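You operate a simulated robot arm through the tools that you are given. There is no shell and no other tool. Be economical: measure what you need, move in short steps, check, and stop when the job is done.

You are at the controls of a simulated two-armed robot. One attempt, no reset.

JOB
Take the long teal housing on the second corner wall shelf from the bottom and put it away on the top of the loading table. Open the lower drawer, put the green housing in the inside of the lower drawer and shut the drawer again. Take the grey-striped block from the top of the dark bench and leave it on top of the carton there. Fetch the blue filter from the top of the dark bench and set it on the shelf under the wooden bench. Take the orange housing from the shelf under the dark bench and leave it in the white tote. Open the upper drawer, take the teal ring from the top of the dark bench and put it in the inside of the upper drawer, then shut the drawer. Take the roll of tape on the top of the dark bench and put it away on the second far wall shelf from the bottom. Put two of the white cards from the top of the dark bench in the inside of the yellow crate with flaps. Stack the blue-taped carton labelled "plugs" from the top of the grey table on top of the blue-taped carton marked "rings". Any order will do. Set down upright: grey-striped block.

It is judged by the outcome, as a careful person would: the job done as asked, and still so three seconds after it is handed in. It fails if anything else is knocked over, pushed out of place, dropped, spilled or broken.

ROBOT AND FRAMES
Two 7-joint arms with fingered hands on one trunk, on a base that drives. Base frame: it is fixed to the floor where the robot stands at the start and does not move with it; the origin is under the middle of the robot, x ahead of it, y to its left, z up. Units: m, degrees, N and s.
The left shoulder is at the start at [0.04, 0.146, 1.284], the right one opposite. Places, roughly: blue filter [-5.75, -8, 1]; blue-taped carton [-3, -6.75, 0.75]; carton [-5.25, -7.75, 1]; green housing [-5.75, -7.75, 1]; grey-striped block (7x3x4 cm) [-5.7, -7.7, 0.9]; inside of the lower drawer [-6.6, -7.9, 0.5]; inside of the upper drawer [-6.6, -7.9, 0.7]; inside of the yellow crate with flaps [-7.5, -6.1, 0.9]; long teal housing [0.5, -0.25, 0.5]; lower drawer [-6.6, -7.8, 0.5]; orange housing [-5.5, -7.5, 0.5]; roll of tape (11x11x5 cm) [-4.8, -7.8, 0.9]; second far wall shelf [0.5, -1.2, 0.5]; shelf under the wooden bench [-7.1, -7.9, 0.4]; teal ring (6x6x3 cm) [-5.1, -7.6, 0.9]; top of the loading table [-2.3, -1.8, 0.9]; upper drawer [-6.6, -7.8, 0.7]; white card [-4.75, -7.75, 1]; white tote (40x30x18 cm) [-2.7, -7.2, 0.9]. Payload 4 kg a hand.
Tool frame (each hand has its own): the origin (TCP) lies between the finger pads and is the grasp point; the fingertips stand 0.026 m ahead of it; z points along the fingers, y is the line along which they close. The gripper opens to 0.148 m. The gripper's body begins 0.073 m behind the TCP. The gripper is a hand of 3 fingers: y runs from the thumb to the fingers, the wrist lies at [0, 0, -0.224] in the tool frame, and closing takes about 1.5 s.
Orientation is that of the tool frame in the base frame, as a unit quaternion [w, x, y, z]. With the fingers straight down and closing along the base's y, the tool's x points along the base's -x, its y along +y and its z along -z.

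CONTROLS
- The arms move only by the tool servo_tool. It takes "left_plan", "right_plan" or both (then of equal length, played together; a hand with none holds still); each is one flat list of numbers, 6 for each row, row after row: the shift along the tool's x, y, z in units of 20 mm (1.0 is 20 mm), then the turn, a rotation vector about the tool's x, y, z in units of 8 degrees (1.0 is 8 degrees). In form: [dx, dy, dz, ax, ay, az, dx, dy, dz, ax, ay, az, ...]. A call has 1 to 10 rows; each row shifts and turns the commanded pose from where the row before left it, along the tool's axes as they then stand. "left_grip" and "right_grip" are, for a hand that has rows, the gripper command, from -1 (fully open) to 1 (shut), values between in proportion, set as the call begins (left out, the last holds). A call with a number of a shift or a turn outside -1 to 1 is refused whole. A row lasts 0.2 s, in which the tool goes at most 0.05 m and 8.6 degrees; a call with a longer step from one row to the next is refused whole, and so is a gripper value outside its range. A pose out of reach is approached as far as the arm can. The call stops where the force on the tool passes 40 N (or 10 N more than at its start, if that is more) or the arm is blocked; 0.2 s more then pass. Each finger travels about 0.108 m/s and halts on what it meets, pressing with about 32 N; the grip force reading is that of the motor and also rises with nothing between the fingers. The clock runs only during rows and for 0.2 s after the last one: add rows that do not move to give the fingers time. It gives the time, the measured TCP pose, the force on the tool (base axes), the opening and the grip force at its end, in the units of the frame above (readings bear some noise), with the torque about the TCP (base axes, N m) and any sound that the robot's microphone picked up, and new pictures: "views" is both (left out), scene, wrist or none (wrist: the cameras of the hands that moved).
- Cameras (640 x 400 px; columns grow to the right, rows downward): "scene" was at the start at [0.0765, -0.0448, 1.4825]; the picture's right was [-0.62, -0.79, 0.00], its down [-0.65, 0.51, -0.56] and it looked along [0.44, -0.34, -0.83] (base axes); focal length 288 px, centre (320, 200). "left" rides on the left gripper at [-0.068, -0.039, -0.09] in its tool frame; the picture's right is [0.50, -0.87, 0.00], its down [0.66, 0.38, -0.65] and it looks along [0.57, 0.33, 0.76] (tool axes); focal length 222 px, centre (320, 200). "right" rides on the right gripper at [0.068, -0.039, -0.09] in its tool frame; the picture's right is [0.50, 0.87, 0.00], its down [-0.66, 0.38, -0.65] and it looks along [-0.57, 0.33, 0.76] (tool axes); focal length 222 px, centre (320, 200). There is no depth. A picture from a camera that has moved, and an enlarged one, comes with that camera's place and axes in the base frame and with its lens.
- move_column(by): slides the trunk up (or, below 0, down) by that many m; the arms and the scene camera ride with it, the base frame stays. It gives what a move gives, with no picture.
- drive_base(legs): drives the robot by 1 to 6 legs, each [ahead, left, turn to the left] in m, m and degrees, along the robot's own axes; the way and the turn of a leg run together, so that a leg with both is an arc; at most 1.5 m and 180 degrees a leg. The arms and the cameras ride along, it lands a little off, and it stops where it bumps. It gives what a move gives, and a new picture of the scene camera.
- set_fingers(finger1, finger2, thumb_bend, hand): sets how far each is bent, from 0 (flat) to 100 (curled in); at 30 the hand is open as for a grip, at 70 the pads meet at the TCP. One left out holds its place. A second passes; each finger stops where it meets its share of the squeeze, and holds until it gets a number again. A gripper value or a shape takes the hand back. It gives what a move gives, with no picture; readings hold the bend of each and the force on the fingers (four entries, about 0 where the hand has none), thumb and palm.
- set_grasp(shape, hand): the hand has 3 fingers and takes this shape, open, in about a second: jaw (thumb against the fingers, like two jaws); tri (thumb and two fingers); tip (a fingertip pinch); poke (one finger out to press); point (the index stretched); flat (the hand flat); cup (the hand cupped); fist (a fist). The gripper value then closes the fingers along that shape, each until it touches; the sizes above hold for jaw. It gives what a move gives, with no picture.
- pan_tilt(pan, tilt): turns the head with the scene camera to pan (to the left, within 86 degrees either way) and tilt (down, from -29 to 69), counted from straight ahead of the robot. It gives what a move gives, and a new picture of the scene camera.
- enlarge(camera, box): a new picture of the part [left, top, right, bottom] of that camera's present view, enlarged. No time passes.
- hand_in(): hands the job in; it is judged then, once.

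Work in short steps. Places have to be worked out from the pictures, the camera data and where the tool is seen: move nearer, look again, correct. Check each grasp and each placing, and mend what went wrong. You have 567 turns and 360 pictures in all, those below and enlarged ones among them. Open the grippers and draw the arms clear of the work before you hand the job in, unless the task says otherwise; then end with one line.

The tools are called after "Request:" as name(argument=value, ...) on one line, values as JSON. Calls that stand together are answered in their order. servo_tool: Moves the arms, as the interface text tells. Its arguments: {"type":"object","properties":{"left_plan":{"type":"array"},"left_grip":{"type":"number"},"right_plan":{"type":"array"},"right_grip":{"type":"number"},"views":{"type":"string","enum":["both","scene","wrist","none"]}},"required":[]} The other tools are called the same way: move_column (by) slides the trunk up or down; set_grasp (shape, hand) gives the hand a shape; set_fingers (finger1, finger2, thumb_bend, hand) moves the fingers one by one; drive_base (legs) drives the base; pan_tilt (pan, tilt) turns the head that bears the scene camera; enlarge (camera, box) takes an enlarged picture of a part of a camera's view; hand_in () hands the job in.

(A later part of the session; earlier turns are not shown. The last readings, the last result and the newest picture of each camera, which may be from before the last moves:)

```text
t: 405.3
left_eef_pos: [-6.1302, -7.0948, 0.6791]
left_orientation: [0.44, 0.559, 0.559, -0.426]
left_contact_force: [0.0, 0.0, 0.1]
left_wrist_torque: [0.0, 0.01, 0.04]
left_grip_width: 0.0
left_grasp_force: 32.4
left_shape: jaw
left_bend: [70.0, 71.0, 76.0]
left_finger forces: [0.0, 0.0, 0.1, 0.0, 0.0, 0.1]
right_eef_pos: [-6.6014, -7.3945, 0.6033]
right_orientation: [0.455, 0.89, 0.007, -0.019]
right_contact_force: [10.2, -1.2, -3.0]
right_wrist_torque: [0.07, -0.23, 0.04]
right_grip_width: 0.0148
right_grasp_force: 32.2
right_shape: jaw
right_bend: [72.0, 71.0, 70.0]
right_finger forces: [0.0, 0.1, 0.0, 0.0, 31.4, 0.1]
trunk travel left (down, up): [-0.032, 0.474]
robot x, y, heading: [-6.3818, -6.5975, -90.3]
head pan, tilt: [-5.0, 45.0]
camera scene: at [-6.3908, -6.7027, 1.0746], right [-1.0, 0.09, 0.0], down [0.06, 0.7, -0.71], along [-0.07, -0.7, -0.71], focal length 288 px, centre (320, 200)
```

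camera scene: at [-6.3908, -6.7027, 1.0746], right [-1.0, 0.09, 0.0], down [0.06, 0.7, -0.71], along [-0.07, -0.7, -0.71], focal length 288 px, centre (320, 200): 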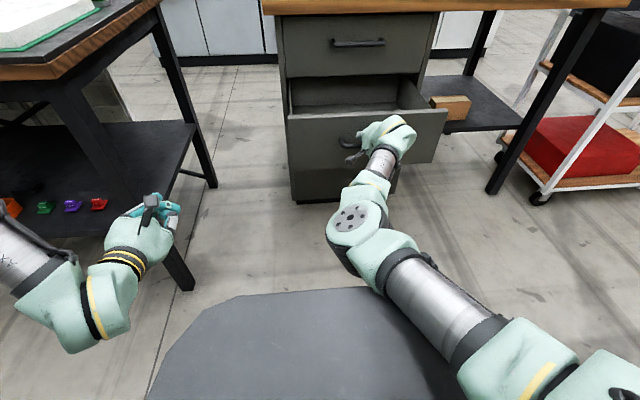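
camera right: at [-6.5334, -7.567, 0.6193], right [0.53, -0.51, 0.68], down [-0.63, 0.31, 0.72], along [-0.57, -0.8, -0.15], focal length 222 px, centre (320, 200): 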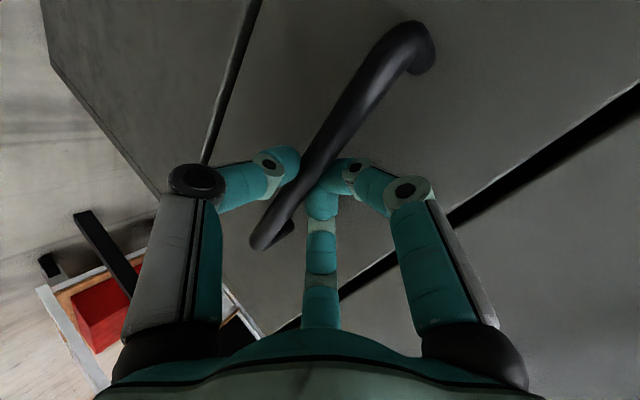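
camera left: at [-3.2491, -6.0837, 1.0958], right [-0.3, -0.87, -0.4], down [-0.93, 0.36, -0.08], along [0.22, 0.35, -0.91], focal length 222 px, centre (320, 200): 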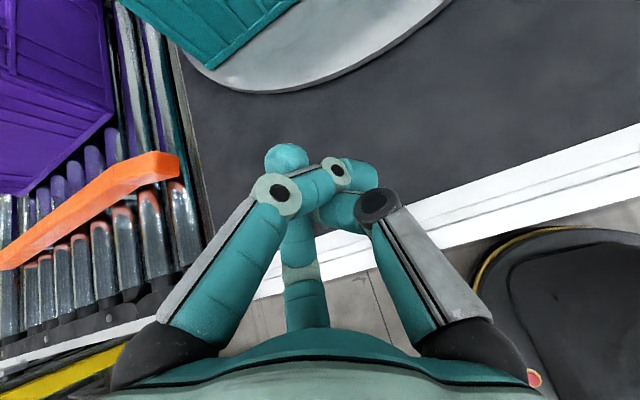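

Open. Release, back off, raise, and set the hand vertical and rolled to re-pick the housing.

Request:
servo_tool(right_plan=[0, 0, 0, 0, 0, 0, 0, 0, 0, 0, 0, 0, 0, 0, 0, 0, 0, 0, 0, 0, 0, 0, 0, 0, 0, 0, 0, 0, 0, 0], right_grip=-0.3, views="none")

Request:
drive_base(legs=[[-0.2, 0, 0]])

Request:
move_column(by=0.4)

Request:
servo_tool(right_plan=[0, -0.95, -0.04, 0.625, 0, 0, 0, -0.95, -0.04, 0.625, 0, 0, 0, -0.95, -0.04, 0.625, 0, 0, 0, -0.95, -0.04, 0.625, 0, 0, 0, -0.95, -0.04, 0.625, 0, 0, 0, -0.95, -0.04, 0.625, 0, 0, 0, -0.95, -0.04, 0.625, 0, 0, 0, -0.95, -0.04, 0.625, 0, 0, 0, -0.95, -0.04, 0.625, 0, 0, 0, -0.95, -0.04, 0.625, 0, 0], right_grip=-0.6, views="none")

Request:
servo_tool(right_plan=[0, -0.8, -0.04, 0.5, 0, 0, 0, 0, 0, 0, 0, 0.99, 0, 0, 0, 0, 0, 0.99, 0, 0, 0, 0, 0, 0.99, 0, 0, 0, 0, 0, 0.99, 0, 0, 0, 0, 0, 0.99, 0, 0, 0, 0, 0, 0.99, 0, 0, 0, 0, 0, 0.99, 0, 0, 0, 0, 0, 0.99, 0, 0, 0, 0, 0, 0.99], views="none")

Request:
move_column(by=0.07)

```text
t: 406.5
left_eef_pos: [-6.1307, -7.0948, 0.679]
left_orientation: [0.44, 0.559, 0.559, -0.426]
left_contact_force: [0.5, 0.4, 0.6]
left_wrist_torque: [0.03, -0.01, 0.03]
left_grip_width: 0.0
left_grasp_force: 31.9
left_shape: jaw
left_bend: [70.0, 71.0, 76.0]
left_finger forces: [0.1, 0.1, 0.0, 0.1, 0.0, 0.0]
right_eef_pos: [-6.6028, -7.3947, 0.6021]
right_orientation: [0.457, 0.889, 0.007, -0.019]
right_contact_force: [-0.3, 0.0, 0.3]
right_wrist_torque: [0.0, -0.02, 0.0]
right_grip_width: 0.0958
right_grasp_force: 0.1
right_shape: jaw
right_bend: [30.0, 30.0, 70.0]
right_finger forces: [0.0, 0.0, 0.0, 0.0, 0.0, 0.0]
trunk travel left (down, up): [-0.032, 0.474]
robot x, y, heading: [-6.383, -6.6014, -90.2]
head pan, tilt: [-5.0, 45.0]
```

```text
t: 408.1
left_eef_pos: [-6.128, -6.8936, 0.6796]
left_orientation: [0.441, 0.558, 0.559, -0.426]
left_contact_force: [-0.7, -0.6, 1.0]
left_wrist_torque: [0.0, -0.01, -0.01]
left_grip_width: 0.0
left_grasp_force: 32.0
left_shape: jaw
left_bend: [70.0, 71.0, 76.0]
left_finger forces: [0.1, 0.0, 0.0, 0.0, 0.0, 0.1]
right_eef_pos: [-6.5997, -7.1945, 0.6032]
right_orientation: [0.457, 0.889, 0.009, -0.019]
right_contact_force: [0.5, 0.7, 0.9]
right_wrist_torque: [0.03, 0.01, -0.01]
right_grip_width: 0.0957
right_grasp_force: 0.0
right_shape: jaw
right_bend: [30.0, 30.0, 70.0]
right_finger forces: [0.0, 0.0, 0.0, 0.0, 0.1, 0.1]
trunk travel left (down, up): [-0.032, 0.474]
robot x, y, heading: [-6.3838, -6.4027, -90.0]
head pan, tilt: [-5.0, 45.0]
camera scene: at [-6.3904, -6.5019, 1.0748], right [-1.0, 0.09, 0.0], down [0.06, 0.7, -0.71], along [-0.06, -0.7, -0.71], focal length 288 px, centre (320, 200)
```

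scene: 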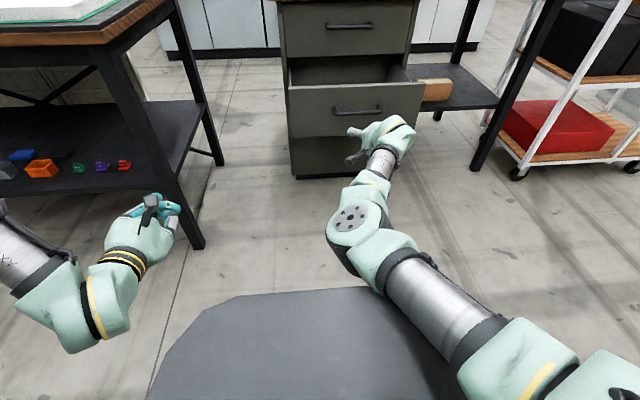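

```text
t: 411.9
left_eef_pos: [-6.1269, -6.894, 1.0791]
left_orientation: [0.44, 0.559, 0.559, -0.426]
left_contact_force: [0.4, -0.7, 0.2]
left_wrist_torque: [0.0, -0.02, -0.02]
left_grip_width: 0.0
left_grasp_force: 31.4
left_shape: jaw
left_bend: [70.0, 71.0, 76.0]
left_finger forces: [0.0, 0.0, 0.0, 0.1, 0.0, 0.0]
right_eef_pos: [-6.6006, -7.1967, 1.0026]
right_orientation: [0.455, 0.89, 0.009, -0.018]
right_contact_force: [-1.4, 0.3, 0.3]
right_wrist_torque: [-0.01, -0.01, -0.02]
right_grip_width: 0.0959
right_grasp_force: 0.0
right_shape: jaw
right_bend: [30.0, 30.0, 70.0]
right_finger forces: [0.0, 0.0, 0.0, 0.0, 0.0, 0.0]
trunk travel left (down, up): [-0.432, 0.074]
robot x, y, heading: [-6.3817, -6.3992, -90.4]
head pan, tilt: [-5.0, 45.0]
```

```text
t: 414.1
left_eef_pos: [-6.1287, -6.8938, 1.0798]
left_orientation: [0.44, 0.559, 0.559, -0.425]
left_contact_force: [0.1, 1.1, -0.3]
left_wrist_torque: [0.0, -0.01, -0.01]
left_grip_width: 0.0001
left_grasp_force: 32.0
left_shape: jaw
left_bend: [70.0, 71.0, 76.0]
left_finger forces: [0.1, 0.0, 0.0, 0.0, 0.0, 0.0]
right_eef_pos: [-6.6049, -7.0353, 0.9131]
right_orientation: [0.037, 0.999, 0.0, -0.02]
right_contact_force: [-0.7, 0.1, 0.5]
right_wrist_torque: [0.01, -0.01, -0.04]
right_grip_width: 0.1179
right_grasp_force: 0.1
right_shape: jaw
right_bend: [25.0, 25.0, 48.0]
right_finger forces: [0.0, 0.0, 0.1, 0.0, 0.1, 0.0]
trunk travel left (down, up): [-0.432, 0.074]
robot x, y, heading: [-6.3852, -6.399, -89.7]
head pan, tilt: [-5.0, 45.0]
```

```text
t: 416.3
left_eef_pos: [-6.1269, -6.8943, 1.0806]
left_orientation: [0.441, 0.558, 0.559, -0.426]
left_contact_force: [0.7, 0.6, -0.4]
left_wrist_torque: [0.02, 0.02, 0.0]
left_grip_width: 0.0001
left_grasp_force: 32.0
left_shape: jaw
left_bend: [70.0, 71.0, 76.0]
left_finger forces: [0.1, 0.0, 0.0, 0.0, 0.0, 0.0]
right_eef_pos: [-6.6099, -6.9949, 0.9159]
right_orientation: [0.014, 0.831, -0.555, -0.016]
right_contact_force: [0.9, 0.3, 0.0]
right_wrist_torque: [-0.02, -0.01, -0.02]
right_grip_width: 0.1181
right_grasp_force: 0.0
right_shape: jaw
right_bend: [25.0, 25.0, 48.0]
right_finger forces: [0.0, 0.0, 0.0, 0.1, 0.0, 0.1]
right hand out of reach, approached as far as the arm can: row 9, 10
trunk travel left (down, up): [-0.432, 0.074]
robot x, y, heading: [-6.385, -6.4002, -90.3]
head pan, tilt: [-5.0, 45.0]
```

```text
t: 417.4
left_eef_pos: [-6.1274, -6.8944, 1.1499]
left_orientation: [0.44, 0.559, 0.56, -0.425]
left_contact_force: [-0.1, -0.1, -0.4]
left_wrist_torque: [-0.01, 0.03, -0.01]
left_grip_width: 0.0001
left_grasp_force: 32.2
left_shape: jaw
left_bend: [70.0, 71.0, 76.0]
left_finger forces: [0.0, 0.1, 0.0, 0.0, 0.0, 0.1]
right_eef_pos: [-6.6093, -6.9961, 0.985]
right_orientation: [0.013, 0.832, -0.555, -0.015]
right_contact_force: [0.8, 0.0, -0.9]
right_wrist_torque: [-0.03, 0.0, 0.0]
right_grip_width: 0.1179
right_grasp_force: 0.1
right_shape: jaw
right_bend: [25.0, 25.0, 48.0]
right_finger forces: [0.0, 0.0, 0.0, 0.1, 0.0, 0.0]
trunk travel left (down, up): [-0.502, 0.004]
robot x, y, heading: [-6.3834, -6.3989, -90.1]
head pan, tilt: [-5.0, 45.0]
```

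I raise/extend the hand a bit and drive up to the staged housing.

Request:
servo_tool(right_plan=[0.5, 0.2, -0.85, 0, 0, 0, 0.5, 0.2, -0.85, 0, 0, 0, 0.5, 0.2, -0.85, 0, 0, 0], views="none")

Request:
drive_base(legs=[[0.65, -0.01, 13]])

Request:
enlarge(camera="right", box=[0, 0, 640, 400])

```text
t: 418.2
left_eef_pos: [-6.129, -6.8948, 1.1488]
left_orientation: [0.441, 0.558, 0.56, -0.425]
left_contact_force: [-0.3, 0.2, -0.1]
left_wrist_torque: [0.0, -0.03, 0.0]
left_grip_width: 0.0002
left_grasp_force: 31.8
left_shape: jaw
left_bend: [70.0, 71.0, 76.0]
left_finger forces: [0.0, 0.0, 0.1, 0.0, 0.1, 0.0]
right_eef_pos: [-6.6103, -7.0301, 1.0379]
right_orientation: [0.012, 0.832, -0.555, -0.015]
right_contact_force: [-0.6, -0.1, -0.5]
right_wrist_torque: [0.01, -0.03, 0.04]
right_grip_width: 0.1184
right_grasp_force: 0.0
right_shape: jaw
right_bend: [25.0, 25.0, 48.0]
right_finger forces: [0.1, 0.0, 0.1, 0.0, 0.0, 0.0]
trunk travel left (down, up): [-0.502, 0.004]
robot x, y, heading: [-6.384, -6.3978, -90.1]
head pan, tilt: [-5.0, 45.0]
```

```text
t: 421.8
left_eef_pos: [-5.9732, -7.4772, 1.1511]
left_orientation: [0.483, 0.496, 0.615, -0.377]
left_contact_force: [0.1, -0.1, 0.1]
left_wrist_torque: [0.0, -0.01, 0.01]
left_grip_width: 0.0
left_grasp_force: 32.4
left_shape: jaw
left_bend: [70.0, 71.0, 76.0]
left_finger forces: [0.0, 0.1, 0.0, 0.1, 0.0, 0.1]
right_eef_pos: [-6.4156, -7.7103, 1.039]
right_orientation: [0.016, 0.886, -0.464, -0.013]
right_contact_force: [0.0, -0.7, 0.5]
right_wrist_torque: [-0.02, -0.02, -0.02]
right_grip_width: 0.1182
right_grasp_force: 0.3
right_shape: jaw
right_bend: [25.0, 25.0, 48.0]
right_finger forces: [0.1, 0.0, 0.0, 0.0, 0.1, 0.1]
trunk travel left (down, up): [-0.502, 0.004]
robot x, y, heading: [-6.3267, -7.0486, -77.9]
head pan, tilt: [-5.0, 45.0]
camera scene: at [-6.3121, -7.1492, 1.545], right [-0.99, -0.12, 0.0], down [-0.09, 0.7, -0.71], along [0.09, -0.7, -0.71], focal length 288 px, centre (320, 200)
```

scene: 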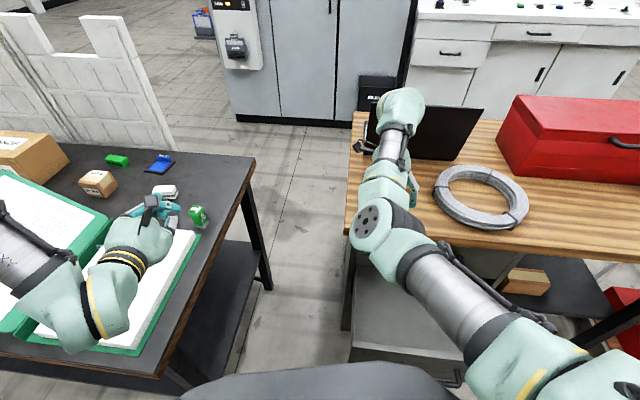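

```text
1.00 times, centred on (320, 200) of right (not enlarged: the box is as wide or as high as the picture)
camera zoom: at [-6.3425, -7.7422, 1.1257], right [-0.43, -0.9, 0.03], down [-0.66, 0.33, 0.67], along [-0.62, 0.27, -0.74], focal length 222 px, centre (320, 200)
```

zoom: 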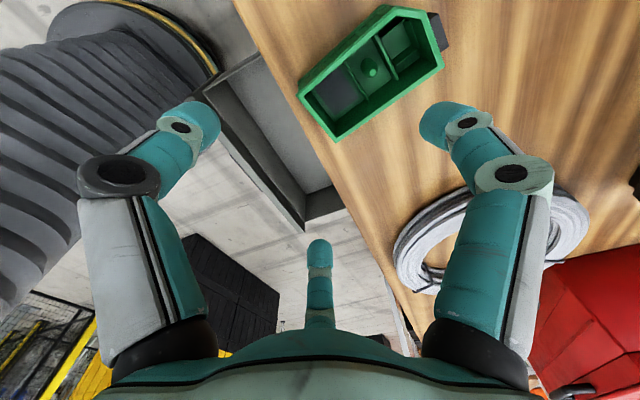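

Housing at (−6.401, −7.764). I move over it, add what roll is available, open fully and lower.

Request:
drive_base(legs=[[0.055, 0.006, 0]])

Request:
servo_tool(right_plan=[0, 0, 0, 0, 0, 1, 0, 0, 0, 0, 0, 1], right_grip=-1, views="none")

Request:
move_column(by=-0.06)

Request:
enlarge(camera="right", box=[0, 0, 640, 400])

```text
t: 422.7
left_eef_pos: [-5.9584, -7.5192, 1.1546]
left_orientation: [0.487, 0.494, 0.613, -0.379]
left_contact_force: [0.1, 0.4, 0.3]
left_wrist_torque: [-0.01, 0.03, 0.0]
left_grip_width: 0.0001
left_grasp_force: 32.0
left_shape: jaw
left_bend: [70.0, 71.0, 76.0]
left_finger forces: [0.1, 0.0, 0.0, 0.0, 0.0, 0.1]
right_eef_pos: [-6.4011, -7.7546, 1.0425]
right_orientation: [0.018, 0.887, -0.462, -0.01]
right_contact_force: [0.0, -0.5, -0.4]
right_wrist_torque: [-0.08, -0.01, 0.01]
right_grip_width: 0.1181
right_grasp_force: 0.0
right_shape: jaw
right_bend: [25.0, 25.0, 48.0]
right_finger forces: [0.0, 0.0, 0.0, 0.1, 0.0, 0.0]
trunk travel left (down, up): [-0.502, 0.004]
robot x, y, heading: [-6.3102, -7.1012, -78.1]
head pan, tilt: [-5.0, 45.0]
camera scene: at [-6.2988, -7.1901, 1.5457], right [-0.99, -0.12, 0.0], down [-0.09, 0.7, -0.71], along [0.09, -0.71, -0.7], focal length 288 px, centre (320, 200)
```

scene: 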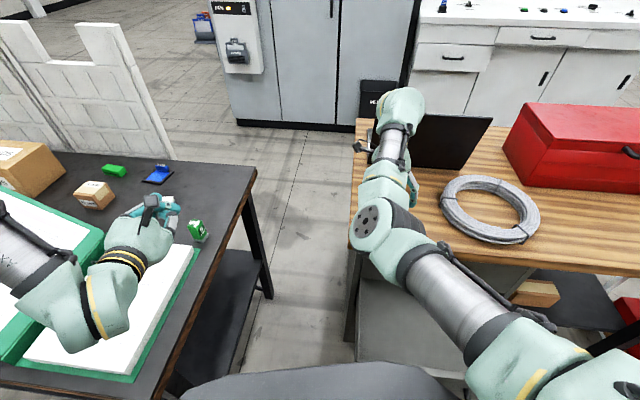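

```text
t: 423.3
left_eef_pos: [-5.957, -7.5248, 1.1513]
left_orientation: [0.484, 0.495, 0.615, -0.377]
left_contact_force: [0.7, -0.3, 0.4]
left_wrist_torque: [-0.01, -0.03, 0.01]
left_grip_width: 0.0001
left_grasp_force: 31.6
left_shape: jaw
left_bend: [70.0, 71.0, 76.0]
left_finger forces: [0.0, 0.1, 0.1, 0.0, 0.0, 0.0]
right_eef_pos: [-6.4256, -7.7207, 1.0051]
right_orientation: [0.017, 0.813, -0.582, -0.01]
right_contact_force: [-0.7, 0.3, 0.4]
right_wrist_torque: [-0.04, -0.03, 0.01]
right_grip_width: 0.1482
right_grasp_force: 0.0
right_shape: jaw
right_bend: [30.0, 30.0, 30.0]
right_finger forces: [0.1, 0.0, 0.0, 0.0, 0.1, 0.0]
right hand out of reach, approached as far as the arm can: row 1, 2
trunk travel left (down, up): [-0.502, 0.004]
robot x, y, heading: [-6.3107, -7.0975, -77.8]
head pan, tilt: [-5.0, 45.0]
```

```text
t: 424.3
left_eef_pos: [-5.9546, -7.5278, 1.0906]
left_orientation: [0.483, 0.497, 0.615, -0.378]
left_contact_force: [-0.1, -0.5, 0.7]
left_wrist_torque: [0.04, 0.01, -0.01]
left_grip_width: 0.0
left_grasp_force: 32.0
left_shape: jaw
left_bend: [70.0, 71.0, 76.0]
left_finger forces: [0.0, 0.0, 0.0, 0.1, 0.0, 0.0]
right_eef_pos: [-6.4221, -7.7234, 0.9447]
right_orientation: [0.017, 0.813, -0.582, -0.012]
right_contact_force: [-0.5, -0.7, 0.6]
right_wrist_torque: [0.0, 0.0, 0.01]
right_grip_width: 0.1479
right_grasp_force: 0.0
right_shape: jaw
right_bend: [30.0, 30.0, 30.0]
right_finger forces: [0.0, 0.1, 0.0, 0.0, 0.1, 0.1]
trunk travel left (down, up): [-0.442, 0.064]
robot x, y, heading: [-6.3112, -7.1019, -77.9]
head pan, tilt: [-5.0, 45.0]
```

```text
1.00 times, centred on (320, 200) of right (not enlarged: the box is as wide or as high as the picture)
camera zoom: at [-6.3617, -7.7744, 1.033], right [-0.66, -0.75, 0.04], down [-0.54, 0.51, 0.67], along [-0.52, 0.42, -0.74], focal length 222 px, centre (320, 200)
```

zoom: 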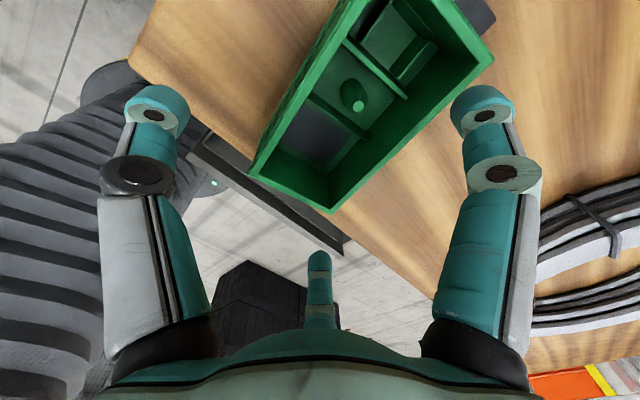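

Alignment is good now but the TCP slipped back ~4.5 cm. I raise, move forward, and lower again.

Request:
move_column(by=0.045)

Request:
drive_base(legs=[[0.047, 0.005, 0]])

Request:
enlarge(camera="right", box=[0, 0, 640, 400])

```text
t: 425.2
left_eef_pos: [-5.9558, -7.5279, 1.1368]
left_orientation: [0.483, 0.496, 0.616, -0.377]
left_contact_force: [0.3, 0.3, 0.3]
left_wrist_torque: [-0.02, -0.02, -0.01]
left_grip_width: 0.0004
left_grasp_force: 32.0
left_shape: jaw
left_bend: [70.0, 71.0, 76.0]
left_finger forces: [0.0, 0.0, 0.0, 0.1, 0.1, 0.0]
right_eef_pos: [-6.4223, -7.7236, 0.9899]
right_orientation: [0.016, 0.813, -0.582, -0.012]
right_contact_force: [0.2, -1.2, -0.5]
right_wrist_torque: [0.02, 0.02, 0.01]
right_grip_width: 0.1478
right_grasp_force: 0.1
right_shape: jaw
right_bend: [30.0, 30.0, 30.0]
right_finger forces: [0.0, 0.1, 0.0, 0.0, 0.1, 0.0]
trunk travel left (down, up): [-0.487, 0.019]
robot x, y, heading: [-6.3086, -7.102, -77.8]
head pan, tilt: [-5.0, 45.0]
```

```text
t: 426.1
left_eef_pos: [-5.9447, -7.563, 1.1405]
left_orientation: [0.485, 0.495, 0.614, -0.378]
left_contact_force: [0.0, 1.6, 0.4]
left_wrist_torque: [0.0, -0.01, 0.0]
left_grip_width: 0.0002
left_grasp_force: 31.9
left_shape: jaw
left_bend: [70.0, 71.0, 76.0]
left_finger forces: [0.0, 0.0, 0.1, 0.0, 0.0, 0.0]
right_eef_pos: [-6.4103, -7.7615, 0.9946]
right_orientation: [0.018, 0.812, -0.583, -0.008]
right_contact_force: [0.2, 0.9, 0.5]
right_wrist_torque: [-0.06, 0.03, 0.01]
right_grip_width: 0.1478
right_grasp_force: 0.0
right_shape: jaw
right_bend: [30.0, 30.0, 30.0]
right_finger forces: [0.0, 0.0, 0.1, 0.0, 0.0, 0.1]
trunk travel left (down, up): [-0.487, 0.019]
robot x, y, heading: [-6.2958, -7.1419, -78.1]
head pan, tilt: [-5.0, 45.0]
camera scene: at [-6.2843, -7.2339, 1.5313], right [-0.99, -0.12, 0.0], down [-0.08, 0.7, -0.71], along [0.09, -0.71, -0.7], focal length 288 px, centre (320, 200)
```

scene: 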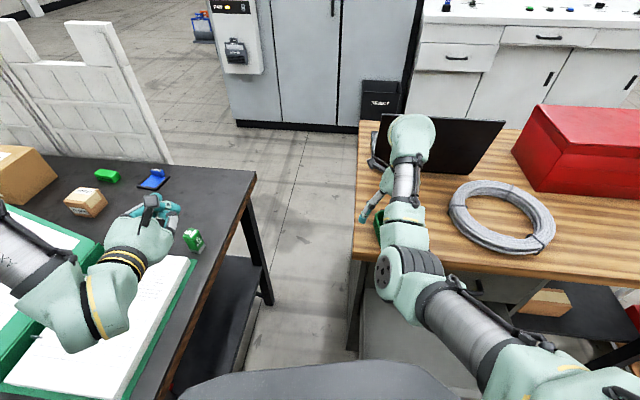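

```text
1.00 times, centred on (320, 200) of right (not enlarged: the box is as wide or as high as the picture)
camera zoom: at [-6.3501, -7.8103, 1.0832], right [-0.66, -0.75, 0.04], down [-0.54, 0.51, 0.66], along [-0.52, 0.42, -0.75], focal length 222 px, centre (320, 200)
```

zoom: 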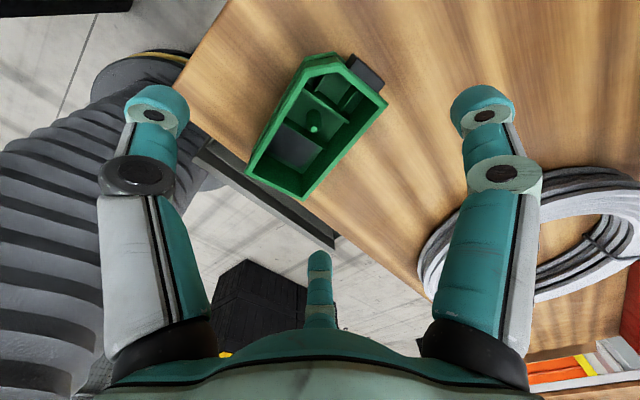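

Well centred at (−6.404, −7.769). Lower and close.

Request:
move_column(by=-0.058)

Request:
servo_tool(right_plan=[0, 0, 0, 0, 0, 0, 0, 0, 0, 0, 0, 0, 0, 0, 0, 0, 0, 0, 0, 0, 0, 0, 0, 0, 0, 0, 0, 0, 0, 0, 0, 0, 0, 0, 0, 0, 0, 0, 0, 0, 0, 0], right_grip=1, views="wrist")

```text
t: 427.1
left_eef_pos: [-5.9413, -7.5712, 1.0765]
left_orientation: [0.483, 0.496, 0.616, -0.377]
left_contact_force: [0.8, -0.7, 0.9]
left_wrist_torque: [-0.02, 0.02, 0.0]
left_grip_width: 0.0
left_grasp_force: 32.5
left_shape: jaw
left_bend: [70.0, 71.0, 76.0]
left_finger forces: [0.0, 0.0, 0.0, 0.0, 0.1, 0.0]
right_eef_pos: [-6.4089, -7.7669, 0.9321]
right_orientation: [0.017, 0.813, -0.583, -0.011]
right_contact_force: [-0.3, -0.2, -0.2]
right_wrist_torque: [-0.01, -0.04, -0.01]
right_grip_width: 0.1478
right_grasp_force: 0.0
right_shape: jaw
right_bend: [30.0, 30.0, 30.0]
right_finger forces: [0.1, 0.0, 0.0, 0.0, 0.0, 0.0]
trunk travel left (down, up): [-0.429, 0.077]
robot x, y, heading: [-6.2956, -7.1432, -77.8]
head pan, tilt: [-5.0, 45.0]
```

```text
t: 428.7
left_eef_pos: [-5.9419, -7.5716, 1.0771]
left_orientation: [0.483, 0.496, 0.615, -0.377]
left_contact_force: [0.3, -0.3, 0.4]
left_wrist_torque: [-0.01, 0.01, -0.01]
left_grip_width: 0.0
left_grasp_force: 32.1
left_shape: jaw
left_bend: [70.0, 71.0, 76.0]
left_finger forces: [0.0, 0.0, 0.0, 0.0, 0.0, 0.1]
right_eef_pos: [-6.4089, -7.7664, 0.9325]
right_orientation: [0.017, 0.812, -0.583, -0.011]
right_contact_force: [-1.1, 0.2, -0.5]
right_wrist_torque: [-0.08, -0.05, 0.01]
right_grip_width: 0.0607
right_grasp_force: 31.7
right_shape: jaw
right_bend: [37.0, 79.0, 70.0]
right_finger forces: [28.9, 22.0, 0.0, 0.0, 33.5, 0.1]
trunk travel left (down, up): [-0.429, 0.077]
robot x, y, heading: [-6.2947, -7.1423, -78.0]
head pan, tilt: [-5.0, 45.0]
camera right: at [-6.3477, -7.8174, 1.0203], right [-0.66, -0.75, 0.04], down [-0.54, 0.51, 0.67], along [-0.52, 0.42, -0.74], focal length 222 px, centre (320, 200)
```

right: 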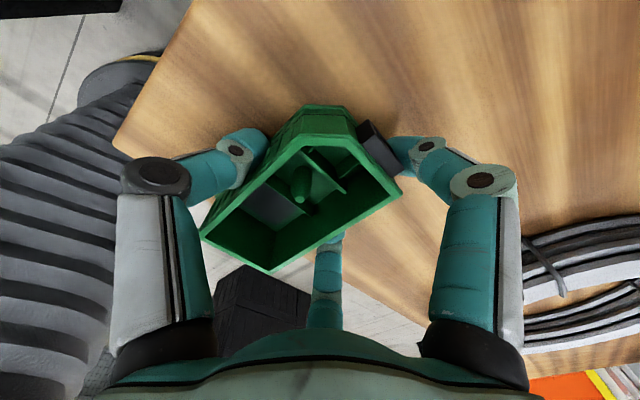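

Gripped. Lift, and move over the open lower drawer.

Request:
move_column(by=0.075)

Request:
drive_base(legs=[[-0.165, -0.047, -12]])

Request:
enlarge(camera="right", box=[0, 0, 640, 400])

```text
t: 429.8
left_eef_pos: [-5.9416, -7.5714, 1.1514]
left_orientation: [0.483, 0.496, 0.616, -0.376]
left_contact_force: [0.7, 0.0, -0.4]
left_wrist_torque: [-0.02, -0.01, 0.02]
left_grip_width: 0.0
left_grasp_force: 32.0
left_shape: jaw
left_bend: [70.0, 71.0, 76.0]
left_finger forces: [0.0, 0.0, 0.1, 0.1, 0.0, 0.0]
right_eef_pos: [-6.4102, -7.7666, 1.0058]
right_orientation: [0.018, 0.812, -0.583, -0.01]
right_contact_force: [-0.7, -0.8, -0.6]
right_wrist_torque: [0.0, 0.02, 0.03]
right_grip_width: 0.0602
right_grasp_force: 31.7
right_shape: jaw
right_bend: [37.0, 79.0, 70.0]
right_finger forces: [28.9, 21.9, 0.0, 0.1, 33.3, 0.0]
trunk travel left (down, up): [-0.504, 0.002]
robot x, y, heading: [-6.2969, -7.1397, -78.1]
head pan, tilt: [-5.0, 45.0]
```

```text
t: 431.2
left_eef_pos: [-6.099, -7.4872, 1.1493]
left_orientation: [0.439, 0.559, 0.561, -0.425]
left_contact_force: [-0.1, -0.9, 0.4]
left_wrist_torque: [0.01, 0.0, -0.02]
left_grip_width: 0.0002
left_grasp_force: 32.1
left_shape: jaw
left_bend: [70.0, 71.0, 76.0]
left_finger forces: [0.1, 0.1, 0.0, 0.0, 0.1, 0.1]
right_eef_pos: [-6.598, -7.58, 1.0046]
right_orientation: [0.015, 0.747, -0.664, -0.015]
right_contact_force: [-0.4, 0.2, -1.5]
right_wrist_torque: [-0.01, 0.02, -0.03]
right_grip_width: 0.0602
right_grasp_force: 32.1
right_shape: jaw
right_bend: [37.0, 79.0, 70.0]
right_finger forces: [29.1, 22.0, 0.0, 0.0, 33.3, 0.0]
trunk travel left (down, up): [-0.504, 0.002]
robot x, y, heading: [-6.3543, -6.9907, -89.9]
head pan, tilt: [-5.0, 45.0]
camera scene: at [-6.3629, -7.097, 1.5464], right [-1.0, 0.09, 0.0], down [0.06, 0.71, -0.7], along [-0.06, -0.7, -0.71], focal length 288 px, centre (320, 200)
```

scene: 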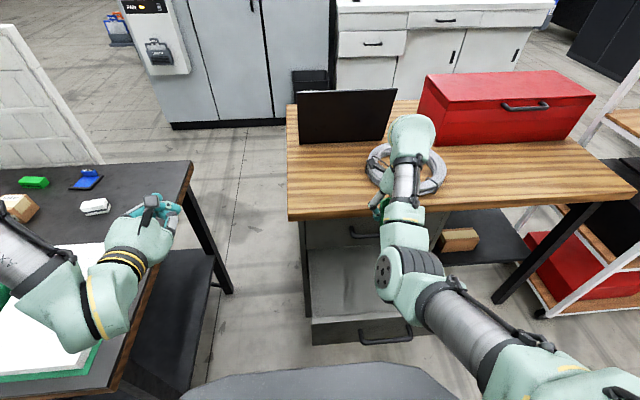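

```text
1.00 times, centred on (320, 200) of right (not enlarged: the box is as wide or as high as the picture)
camera zoom: at [-6.5479, -7.6425, 1.0927], right [-0.8, -0.6, 0.03], down [-0.43, 0.61, 0.67], along [-0.42, 0.52, -0.74], focal length 222 px, centre (320, 200)
```

zoom: 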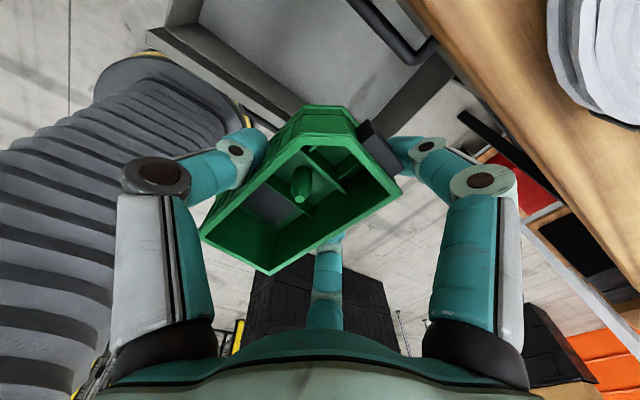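

Centred over the gap (y −7.485…−7.665). I lower into the drawer.

Request:
move_column(by=-0.3)

Request:
enlarge(camera="right", box=[0, 0, 640, 400])

```text
t: 434.2
left_eef_pos: [-6.1, -7.4838, 0.8533]
left_orientation: [0.44, 0.559, 0.56, -0.425]
left_contact_force: [-0.7, -0.1, 0.2]
left_wrist_torque: [-0.01, -0.02, -0.02]
left_grip_width: 0.0
left_grasp_force: 32.0
left_shape: jaw
left_bend: [70.0, 71.0, 76.0]
left_finger forces: [0.0, 0.0, 0.0, 0.0, 0.1, 0.0]
right_eef_pos: [-6.5977, -7.5778, 0.7084]
right_orientation: [0.016, 0.747, -0.665, -0.014]
right_contact_force: [-0.2, 0.0, -0.9]
right_wrist_torque: [-0.02, 0.02, 0.0]
right_grip_width: 0.0606
right_grasp_force: 32.6
right_shape: jaw
right_bend: [37.0, 79.0, 70.0]
right_finger forces: [29.1, 21.9, 0.0, 0.1, 33.4, 0.0]
trunk travel left (down, up): [-0.204, 0.302]
robot x, y, heading: [-6.3589, -6.9877, -90.1]
head pan, tilt: [-5.0, 45.0]
```

```text
1.00 times, centred on (320, 200) of right (not enlarged: the box is as wide or as high as the picture)
camera zoom: at [-6.5489, -7.6395, 0.7956], right [-0.8, -0.6, 0.04], down [-0.43, 0.61, 0.67], along [-0.42, 0.52, -0.74], focal length 222 px, centre (320, 200)
```

zoom: 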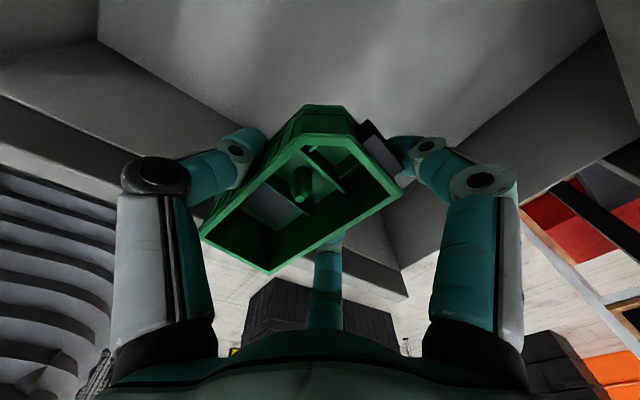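

Margins ~1.4 cm each side. Continue lowering.

Request:
move_column(by=-0.14)

Request:
move_column(by=-0.03)

Request:
enlarge(camera="right", box=[0, 0, 640, 400])

```text
t: 435.9
left_eef_pos: [-6.108, -7.4824, 0.7154]
left_orientation: [0.443, 0.56, 0.556, -0.425]
left_contact_force: [-0.6, 0.2, 0.5]
left_wrist_torque: [-0.01, 0.0, 0.01]
left_grip_width: 0.0
left_grasp_force: 32.0
left_shape: jaw
left_bend: [70.0, 71.0, 76.0]
left_finger forces: [0.0, 0.0, 0.0, 0.0, 0.1, 0.0]
right_eef_pos: [-6.6034, -7.5748, 0.5668]
right_orientation: [0.014, 0.746, -0.665, -0.009]
right_contact_force: [0.8, 0.7, -2.0]
right_wrist_torque: [-0.05, 0.0, 0.0]
right_grip_width: 0.0604
right_grasp_force: 32.1
right_shape: jaw
right_bend: [37.0, 79.0, 70.0]
right_finger forces: [29.1, 21.9, 0.1, 0.1, 33.2, 0.1]
trunk travel left (down, up): [-0.064, 0.442]
robot x, y, heading: [-6.3594, -6.9889, -89.7]
head pan, tilt: [-5.0, 45.0]
```

```text
t: 436.7
left_eef_pos: [-6.1188, -7.4803, 0.7]
left_orientation: [0.451, 0.56, 0.545, -0.432]
left_contact_force: [-0.6, 0.0, 0.1]
left_wrist_torque: [0.04, 0.04, -0.04]
left_grip_width: 0.0
left_grasp_force: 31.8
left_shape: jaw
left_bend: [70.0, 71.0, 76.0]
left_finger forces: [0.0, 0.1, 0.0, 0.1, 0.1, 0.0]
right_eef_pos: [-6.6084, -7.5769, 0.5492]
right_orientation: [0.022, 0.746, -0.666, 0.003]
right_contact_force: [-0.4, -0.3, -0.8]
right_wrist_torque: [-0.08, 0.01, 0.01]
right_grip_width: 0.0603
right_grasp_force: 32.1
right_shape: jaw
right_bend: [37.0, 79.0, 70.0]
right_finger forces: [29.3, 21.8, 0.1, 0.1, 33.1, 0.1]
trunk travel left (down, up): [-0.034, 0.472]
robot x, y, heading: [-6.3605, -6.9902, -90.3]
head pan, tilt: [-5.0, 45.0]
```

```text
1.00 times, centred on (320, 200) of right (not enlarged: the box is as wide or as high as the picture)
camera zoom: at [-6.5602, -7.6363, 0.6401], right [-0.8, -0.6, 0.04], down [-0.44, 0.63, 0.64], along [-0.41, 0.5, -0.77], focal length 222 px, centre (320, 200)
```

zoom: 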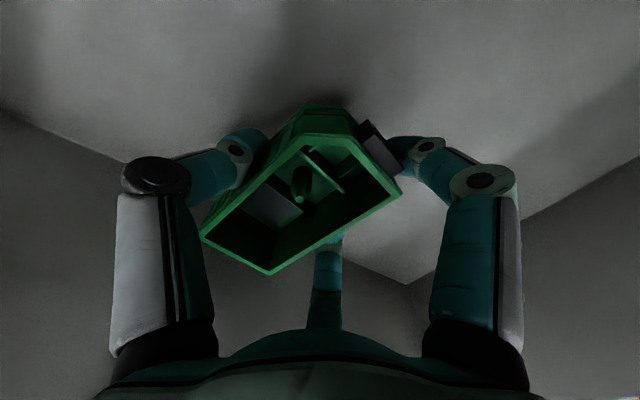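

The left arm seems to have met the bench edge during the last few cm. I raise the trunk 3 cm and lower the right hand with the arm instead.

Request:
move_column(by=0.035)

Request:
servo_tool(right_plan=[0, 0, 0.5, 0, 0, 0, 0, 0, 0.5, 0, 0, 0, 0, 0, 0.5, 0, 0, 0, 0, 0, 0.5, 0, 0, 0, 0, 0, 0.25, 0, 0, 0, 0, 0, 0.25, 0, 0, 0, 0, 0, 0.25, 0, 0, 0, 0, 0, 0.25, 0, 0, 0, 0, 0, 0.25, 0, 0, 0, 0, 0, 0.25, 0, 0, 0], views="scene")

```text
t: 437.5
left_eef_pos: [-6.1057, -7.4821, 0.72]
left_orientation: [0.444, 0.56, 0.557, -0.423]
left_contact_force: [-0.1, 1.0, 0.0]
left_wrist_torque: [-0.01, 0.03, 0.01]
left_grip_width: 0.0
left_grasp_force: 32.2
left_shape: jaw
left_bend: [70.0, 71.0, 76.0]
left_finger forces: [0.1, 0.0, 0.0, 0.1, 0.0, 0.0]
right_eef_pos: [-6.6015, -7.5756, 0.5682]
right_orientation: [0.012, 0.747, -0.664, -0.01]
right_contact_force: [0.8, 0.3, -0.6]
right_wrist_torque: [-0.01, -0.02, -0.03]
right_grip_width: 0.0602
right_grasp_force: 32.2
right_shape: jaw
right_bend: [37.0, 79.0, 70.0]
right_finger forces: [29.4, 21.8, 0.0, 0.0, 33.2, 0.0]
trunk travel left (down, up): [-0.069, 0.437]
robot x, y, heading: [-6.3564, -6.9891, -90.1]
head pan, tilt: [-5.0, 45.0]
```

```text
t: 439.7
left_eef_pos: [-6.1056, -7.481, 0.7214]
left_orientation: [0.443, 0.56, 0.557, -0.424]
left_contact_force: [0.2, 0.5, -0.4]
left_wrist_torque: [0.01, 0.0, 0.01]
left_grip_width: 0.0
left_grasp_force: 32.4
left_shape: jaw
left_bend: [70.0, 71.0, 76.0]
left_finger forces: [0.1, 0.0, 0.0, 0.0, 0.0, 0.0]
right_eef_pos: [-6.5973, -7.5527, 0.5424]
right_orientation: [0.012, 0.748, -0.664, -0.011]
right_contact_force: [0.4, -0.4, -0.9]
right_wrist_torque: [-0.03, 0.02, 0.0]
right_grip_width: 0.0606
right_grasp_force: 31.6
right_shape: jaw
right_bend: [37.0, 79.0, 70.0]
right_finger forces: [29.4, 21.9, 0.0, 0.0, 33.2, 0.0]
right hand out of reach, approached as far as the arm can: row 1, 2, 3, 4, 5, 6, 7, 8, 9, 10
trunk travel left (down, up): [-0.069, 0.437]
robot x, y, heading: [-6.3582, -6.9869, -90.1]
head pan, tilt: [-5.0, 45.0]
camera scene: at [-6.372, -7.0905, 1.1116], right [-1.0, 0.09, -0.01], down [0.07, 0.7, -0.71], along [-0.06, -0.71, -0.71], focal length 288 px, centre (320, 200)
```

scene: 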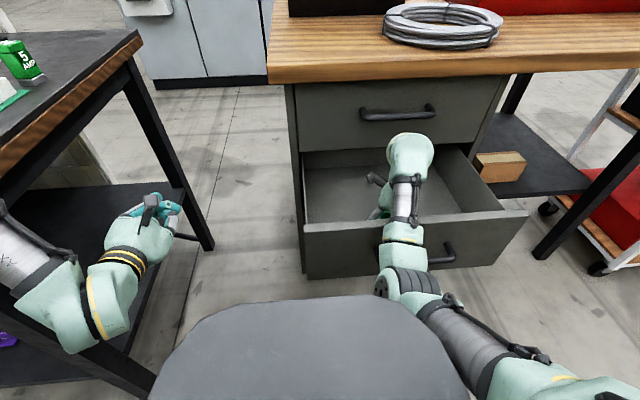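

I recentre with the base and lift the left arm clear so the trunk can descend the last 2–3 cm.

Request:
drive_base(legs=[[0.022, 0, 0]])

Request:
servo_tool(left_plan=[-1, -0.5, 0, 0, 0, 0, -1, -0.5, 0, 0, 0, 0, -1, -0.5, 0, 0, 0, 0, -1, -0.5, 0, 0, 0, 0], views="none")

Request:
pan_tilt(pan=50, tilt=40)

```text
t: 440.5
left_eef_pos: [-6.1051, -7.5033, 0.7209]
left_orientation: [0.443, 0.559, 0.557, -0.425]
left_contact_force: [-0.6, -0.2, -0.4]
left_wrist_torque: [-0.04, 0.01, -0.02]
left_grip_width: 0.0
left_grasp_force: 32.4
left_shape: jaw
left_bend: [70.0, 71.0, 76.0]
left_finger forces: [0.0, 0.1, 0.0, 0.0, 0.0, 0.0]
right_eef_pos: [-6.5978, -7.5745, 0.5431]
right_orientation: [0.014, 0.747, -0.664, -0.01]
right_contact_force: [0.5, 0.0, -1.2]
right_wrist_torque: [-0.03, -0.01, 0.01]
right_grip_width: 0.0605
right_grasp_force: 31.5
right_shape: jaw
right_bend: [37.0, 79.0, 70.0]
right_finger forces: [29.4, 21.8, 0.0, 0.1, 33.1, 0.1]
trunk travel left (down, up): [-0.069, 0.437]
robot x, y, heading: [-6.3577, -7.0124, -90.1]
head pan, tilt: [-5.0, 45.0]
camera scene: at [-6.3717, -7.1119, 1.1117], right [-1.0, 0.09, -0.01], down [0.07, 0.7, -0.71], along [-0.06, -0.71, -0.71], focal length 288 px, centre (320, 200)
```

scene: 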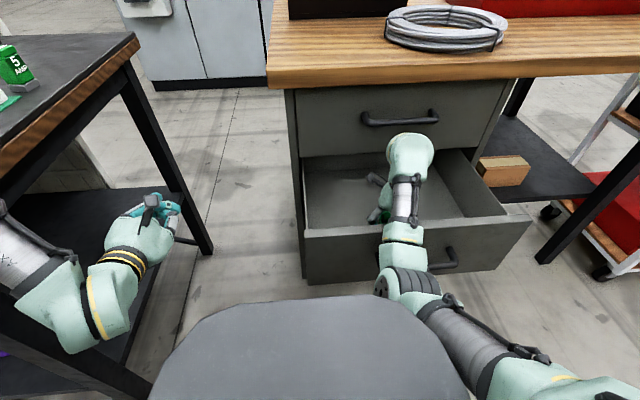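

```text
t: 441.5
left_eef_pos: [-6.1435, -7.5351, 0.7903]
left_orientation: [0.44, 0.559, 0.56, -0.426]
left_contact_force: [0.7, -0.6, 0.0]
left_wrist_torque: [0.02, -0.03, 0.02]
left_grip_width: 0.0004
left_grasp_force: 31.9
left_shape: jaw
left_bend: [70.0, 71.0, 76.0]
left_finger forces: [0.0, 0.0, 0.0, 0.1, 0.0, 0.0]
left hand out of reach, approached as far as the arm can: row 1, 3
right_eef_pos: [-6.596, -7.578, 0.5421]
right_orientation: [0.014, 0.748, -0.664, -0.014]
right_contact_force: [-0.4, 0.4, -1.4]
right_wrist_torque: [-0.05, 0.0, 0.02]
right_grip_width: 0.0602
right_grasp_force: 32.0
right_shape: jaw
right_bend: [37.0, 79.0, 70.0]
right_finger forces: [29.4, 21.8, 0.0, 0.1, 33.2, 0.0]
trunk travel left (down, up): [-0.069, 0.437]
robot x, y, heading: [-6.3539, -7.0165, -90.0]
head pan, tilt: [-5.0, 45.0]
```

```text
t: 442.7
left_eef_pos: [-6.1428, -7.535, 0.7894]
left_orientation: [0.44, 0.559, 0.56, -0.425]
left_contact_force: [0.2, 0.8, 0.0]
left_wrist_torque: [0.01, 0.03, -0.01]
left_grip_width: 0.0001
left_grasp_force: 31.9
left_shape: jaw
left_bend: [70.0, 71.0, 76.0]
left_finger forces: [0.1, 0.0, 0.0, 0.0, 0.0, 0.0]
right_eef_pos: [-6.5953, -7.576, 0.5418]
right_orientation: [0.014, 0.748, -0.664, -0.014]
right_contact_force: [0.7, -0.6, -1.7]
right_wrist_torque: [-0.02, 0.0, 0.0]
right_grip_width: 0.0602
right_grasp_force: 31.9
right_shape: jaw
right_bend: [37.0, 79.0, 70.0]
right_finger forces: [29.5, 21.8, 0.0, 0.1, 33.1, 0.0]
trunk travel left (down, up): [-0.069, 0.437]
robot x, y, heading: [-6.3593, -7.0144, -90.1]
head pan, tilt: [50.0, 40.0]
camera scene: at [-6.2923, -7.0888, 1.1186], right [-0.64, -0.77, 0.0], down [-0.49, 0.41, -0.77], along [0.59, -0.49, -0.64], focal length 288 px, centre (320, 200)
```

scene: 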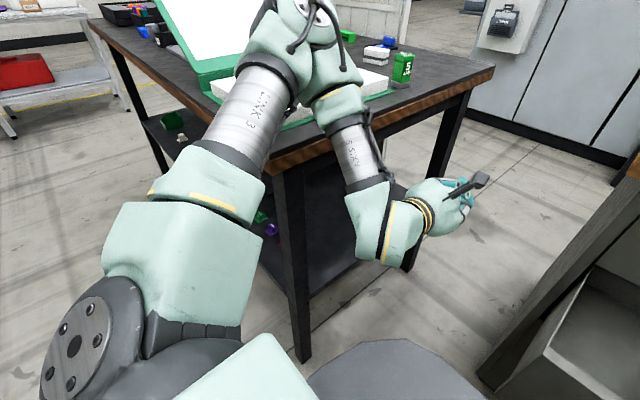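

The left elbow is over the bench corner. With it raised, I lower the trunk just 2.5 cm while watching the left readings.

Request:
move_column(by=-0.02)

```text
t: 443.4
left_eef_pos: [-6.1406, -7.5286, 0.7745]
left_orientation: [0.442, 0.556, 0.559, -0.429]
left_contact_force: [-0.3, -0.3, 0.0]
left_wrist_torque: [-0.02, 0.01, 0.02]
left_grip_width: 0.0
left_grasp_force: 31.8
left_shape: jaw
left_bend: [70.0, 71.0, 76.0]
left_finger forces: [0.0, 0.0, 0.1, 0.0, 0.1, 0.0]
right_eef_pos: [-6.5941, -7.5803, 0.5408]
right_orientation: [0.028, 0.746, -0.665, -0.003]
right_contact_force: [-0.3, 0.5, -1.4]
right_wrist_torque: [0.01, 0.04, -0.02]
right_grip_width: 0.0601
right_grasp_force: 32.1
right_shape: jaw
right_bend: [38.0, 79.0, 70.0]
right_finger forces: [29.8, 21.8, 0.0, 0.1, 33.2, 0.0]
trunk travel left (down, up): [-0.049, 0.457]
robot x, y, heading: [-6.3589, -7.0135, -89.6]
head pan, tilt: [50.0, 40.0]
```

It is the right forearm resting on the drawer front. I relieve 1.5 cm and release here; the housing is only ~2 cm above the drawer floor.

Request:
move_column(by=0.012)

Request:
servo_tool(right_plan=[0, 0, 0, 0, 0, 0, 0, 0, 0, 0, 0, 0, 0, 0, 0, 0, 0, 0, 0, 0, 0, 0, 0, 0, 0, 0, 0, 0, 0, 0], right_grip=-0.3, views="wrist")

```text
t: 444.0
left_eef_pos: [-6.1419, -7.5322, 0.7838]
left_orientation: [0.441, 0.557, 0.559, -0.427]
left_contact_force: [0.0, 0.0, 0.5]
left_wrist_torque: [0.0, -0.02, -0.02]
left_grip_width: 0.0
left_grasp_force: 32.4
left_shape: jaw
left_bend: [70.0, 71.0, 76.0]
left_finger forces: [0.0, 0.1, 0.0, 0.0, 0.1, 0.0]
right_eef_pos: [-6.5939, -7.5753, 0.5365]
right_orientation: [0.015, 0.747, -0.664, -0.012]
right_contact_force: [0.5, 0.6, -1.5]
right_wrist_torque: [-0.01, 0.0, -0.03]
right_grip_width: 0.0602
right_grasp_force: 32.0
right_shape: jaw
right_bend: [38.0, 79.0, 70.0]
right_finger forces: [29.7, 21.8, 0.0, 0.0, 33.2, 0.1]
trunk travel left (down, up): [-0.061, 0.445]
robot x, y, heading: [-6.3557, -7.0154, -90.1]
head pan, tilt: [50.0, 40.0]
```

```text
t: 445.2
left_eef_pos: [-6.1419, -7.5331, 0.7825]
left_orientation: [0.441, 0.557, 0.559, -0.427]
left_contact_force: [0.3, -0.2, 0.6]
left_wrist_torque: [-0.04, 0.01, -0.01]
left_grip_width: 0.0
left_grasp_force: 32.2
left_shape: jaw
left_bend: [70.0, 71.0, 76.0]
left_finger forces: [0.1, 0.0, 0.0, 0.0, 0.0, 0.0]
right_eef_pos: [-6.5947, -7.5765, 0.5369]
right_orientation: [0.016, 0.748, -0.664, -0.013]
right_contact_force: [-0.7, -0.5, 0.3]
right_wrist_torque: [0.03, 0.0, 0.02]
right_grip_width: 0.096
right_grasp_force: 0.1
right_shape: jaw
right_bend: [30.0, 30.0, 70.0]
right_finger forces: [0.0, 0.0, 0.0, 0.0, 0.0, 0.1]
trunk travel left (down, up): [-0.061, 0.445]
robot x, y, heading: [-6.3568, -7.0141, -90.2]
head pan, tilt: [50.0, 40.0]
camera right: at [-6.5445, -7.6377, 0.6244], right [-0.8, -0.6, 0.04], down [-0.43, 0.61, 0.67], along [-0.42, 0.52, -0.74], focal length 222 px, centre (320, 200)
```

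right: 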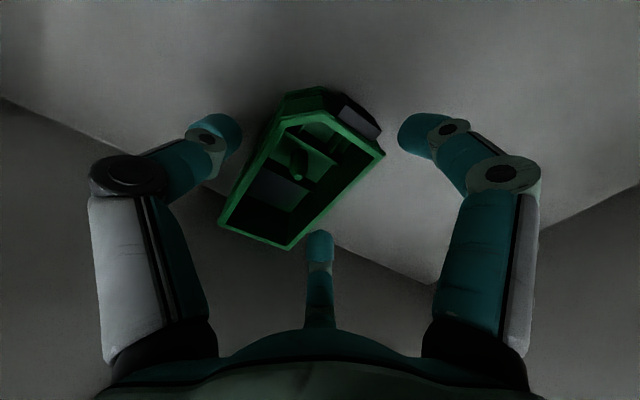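

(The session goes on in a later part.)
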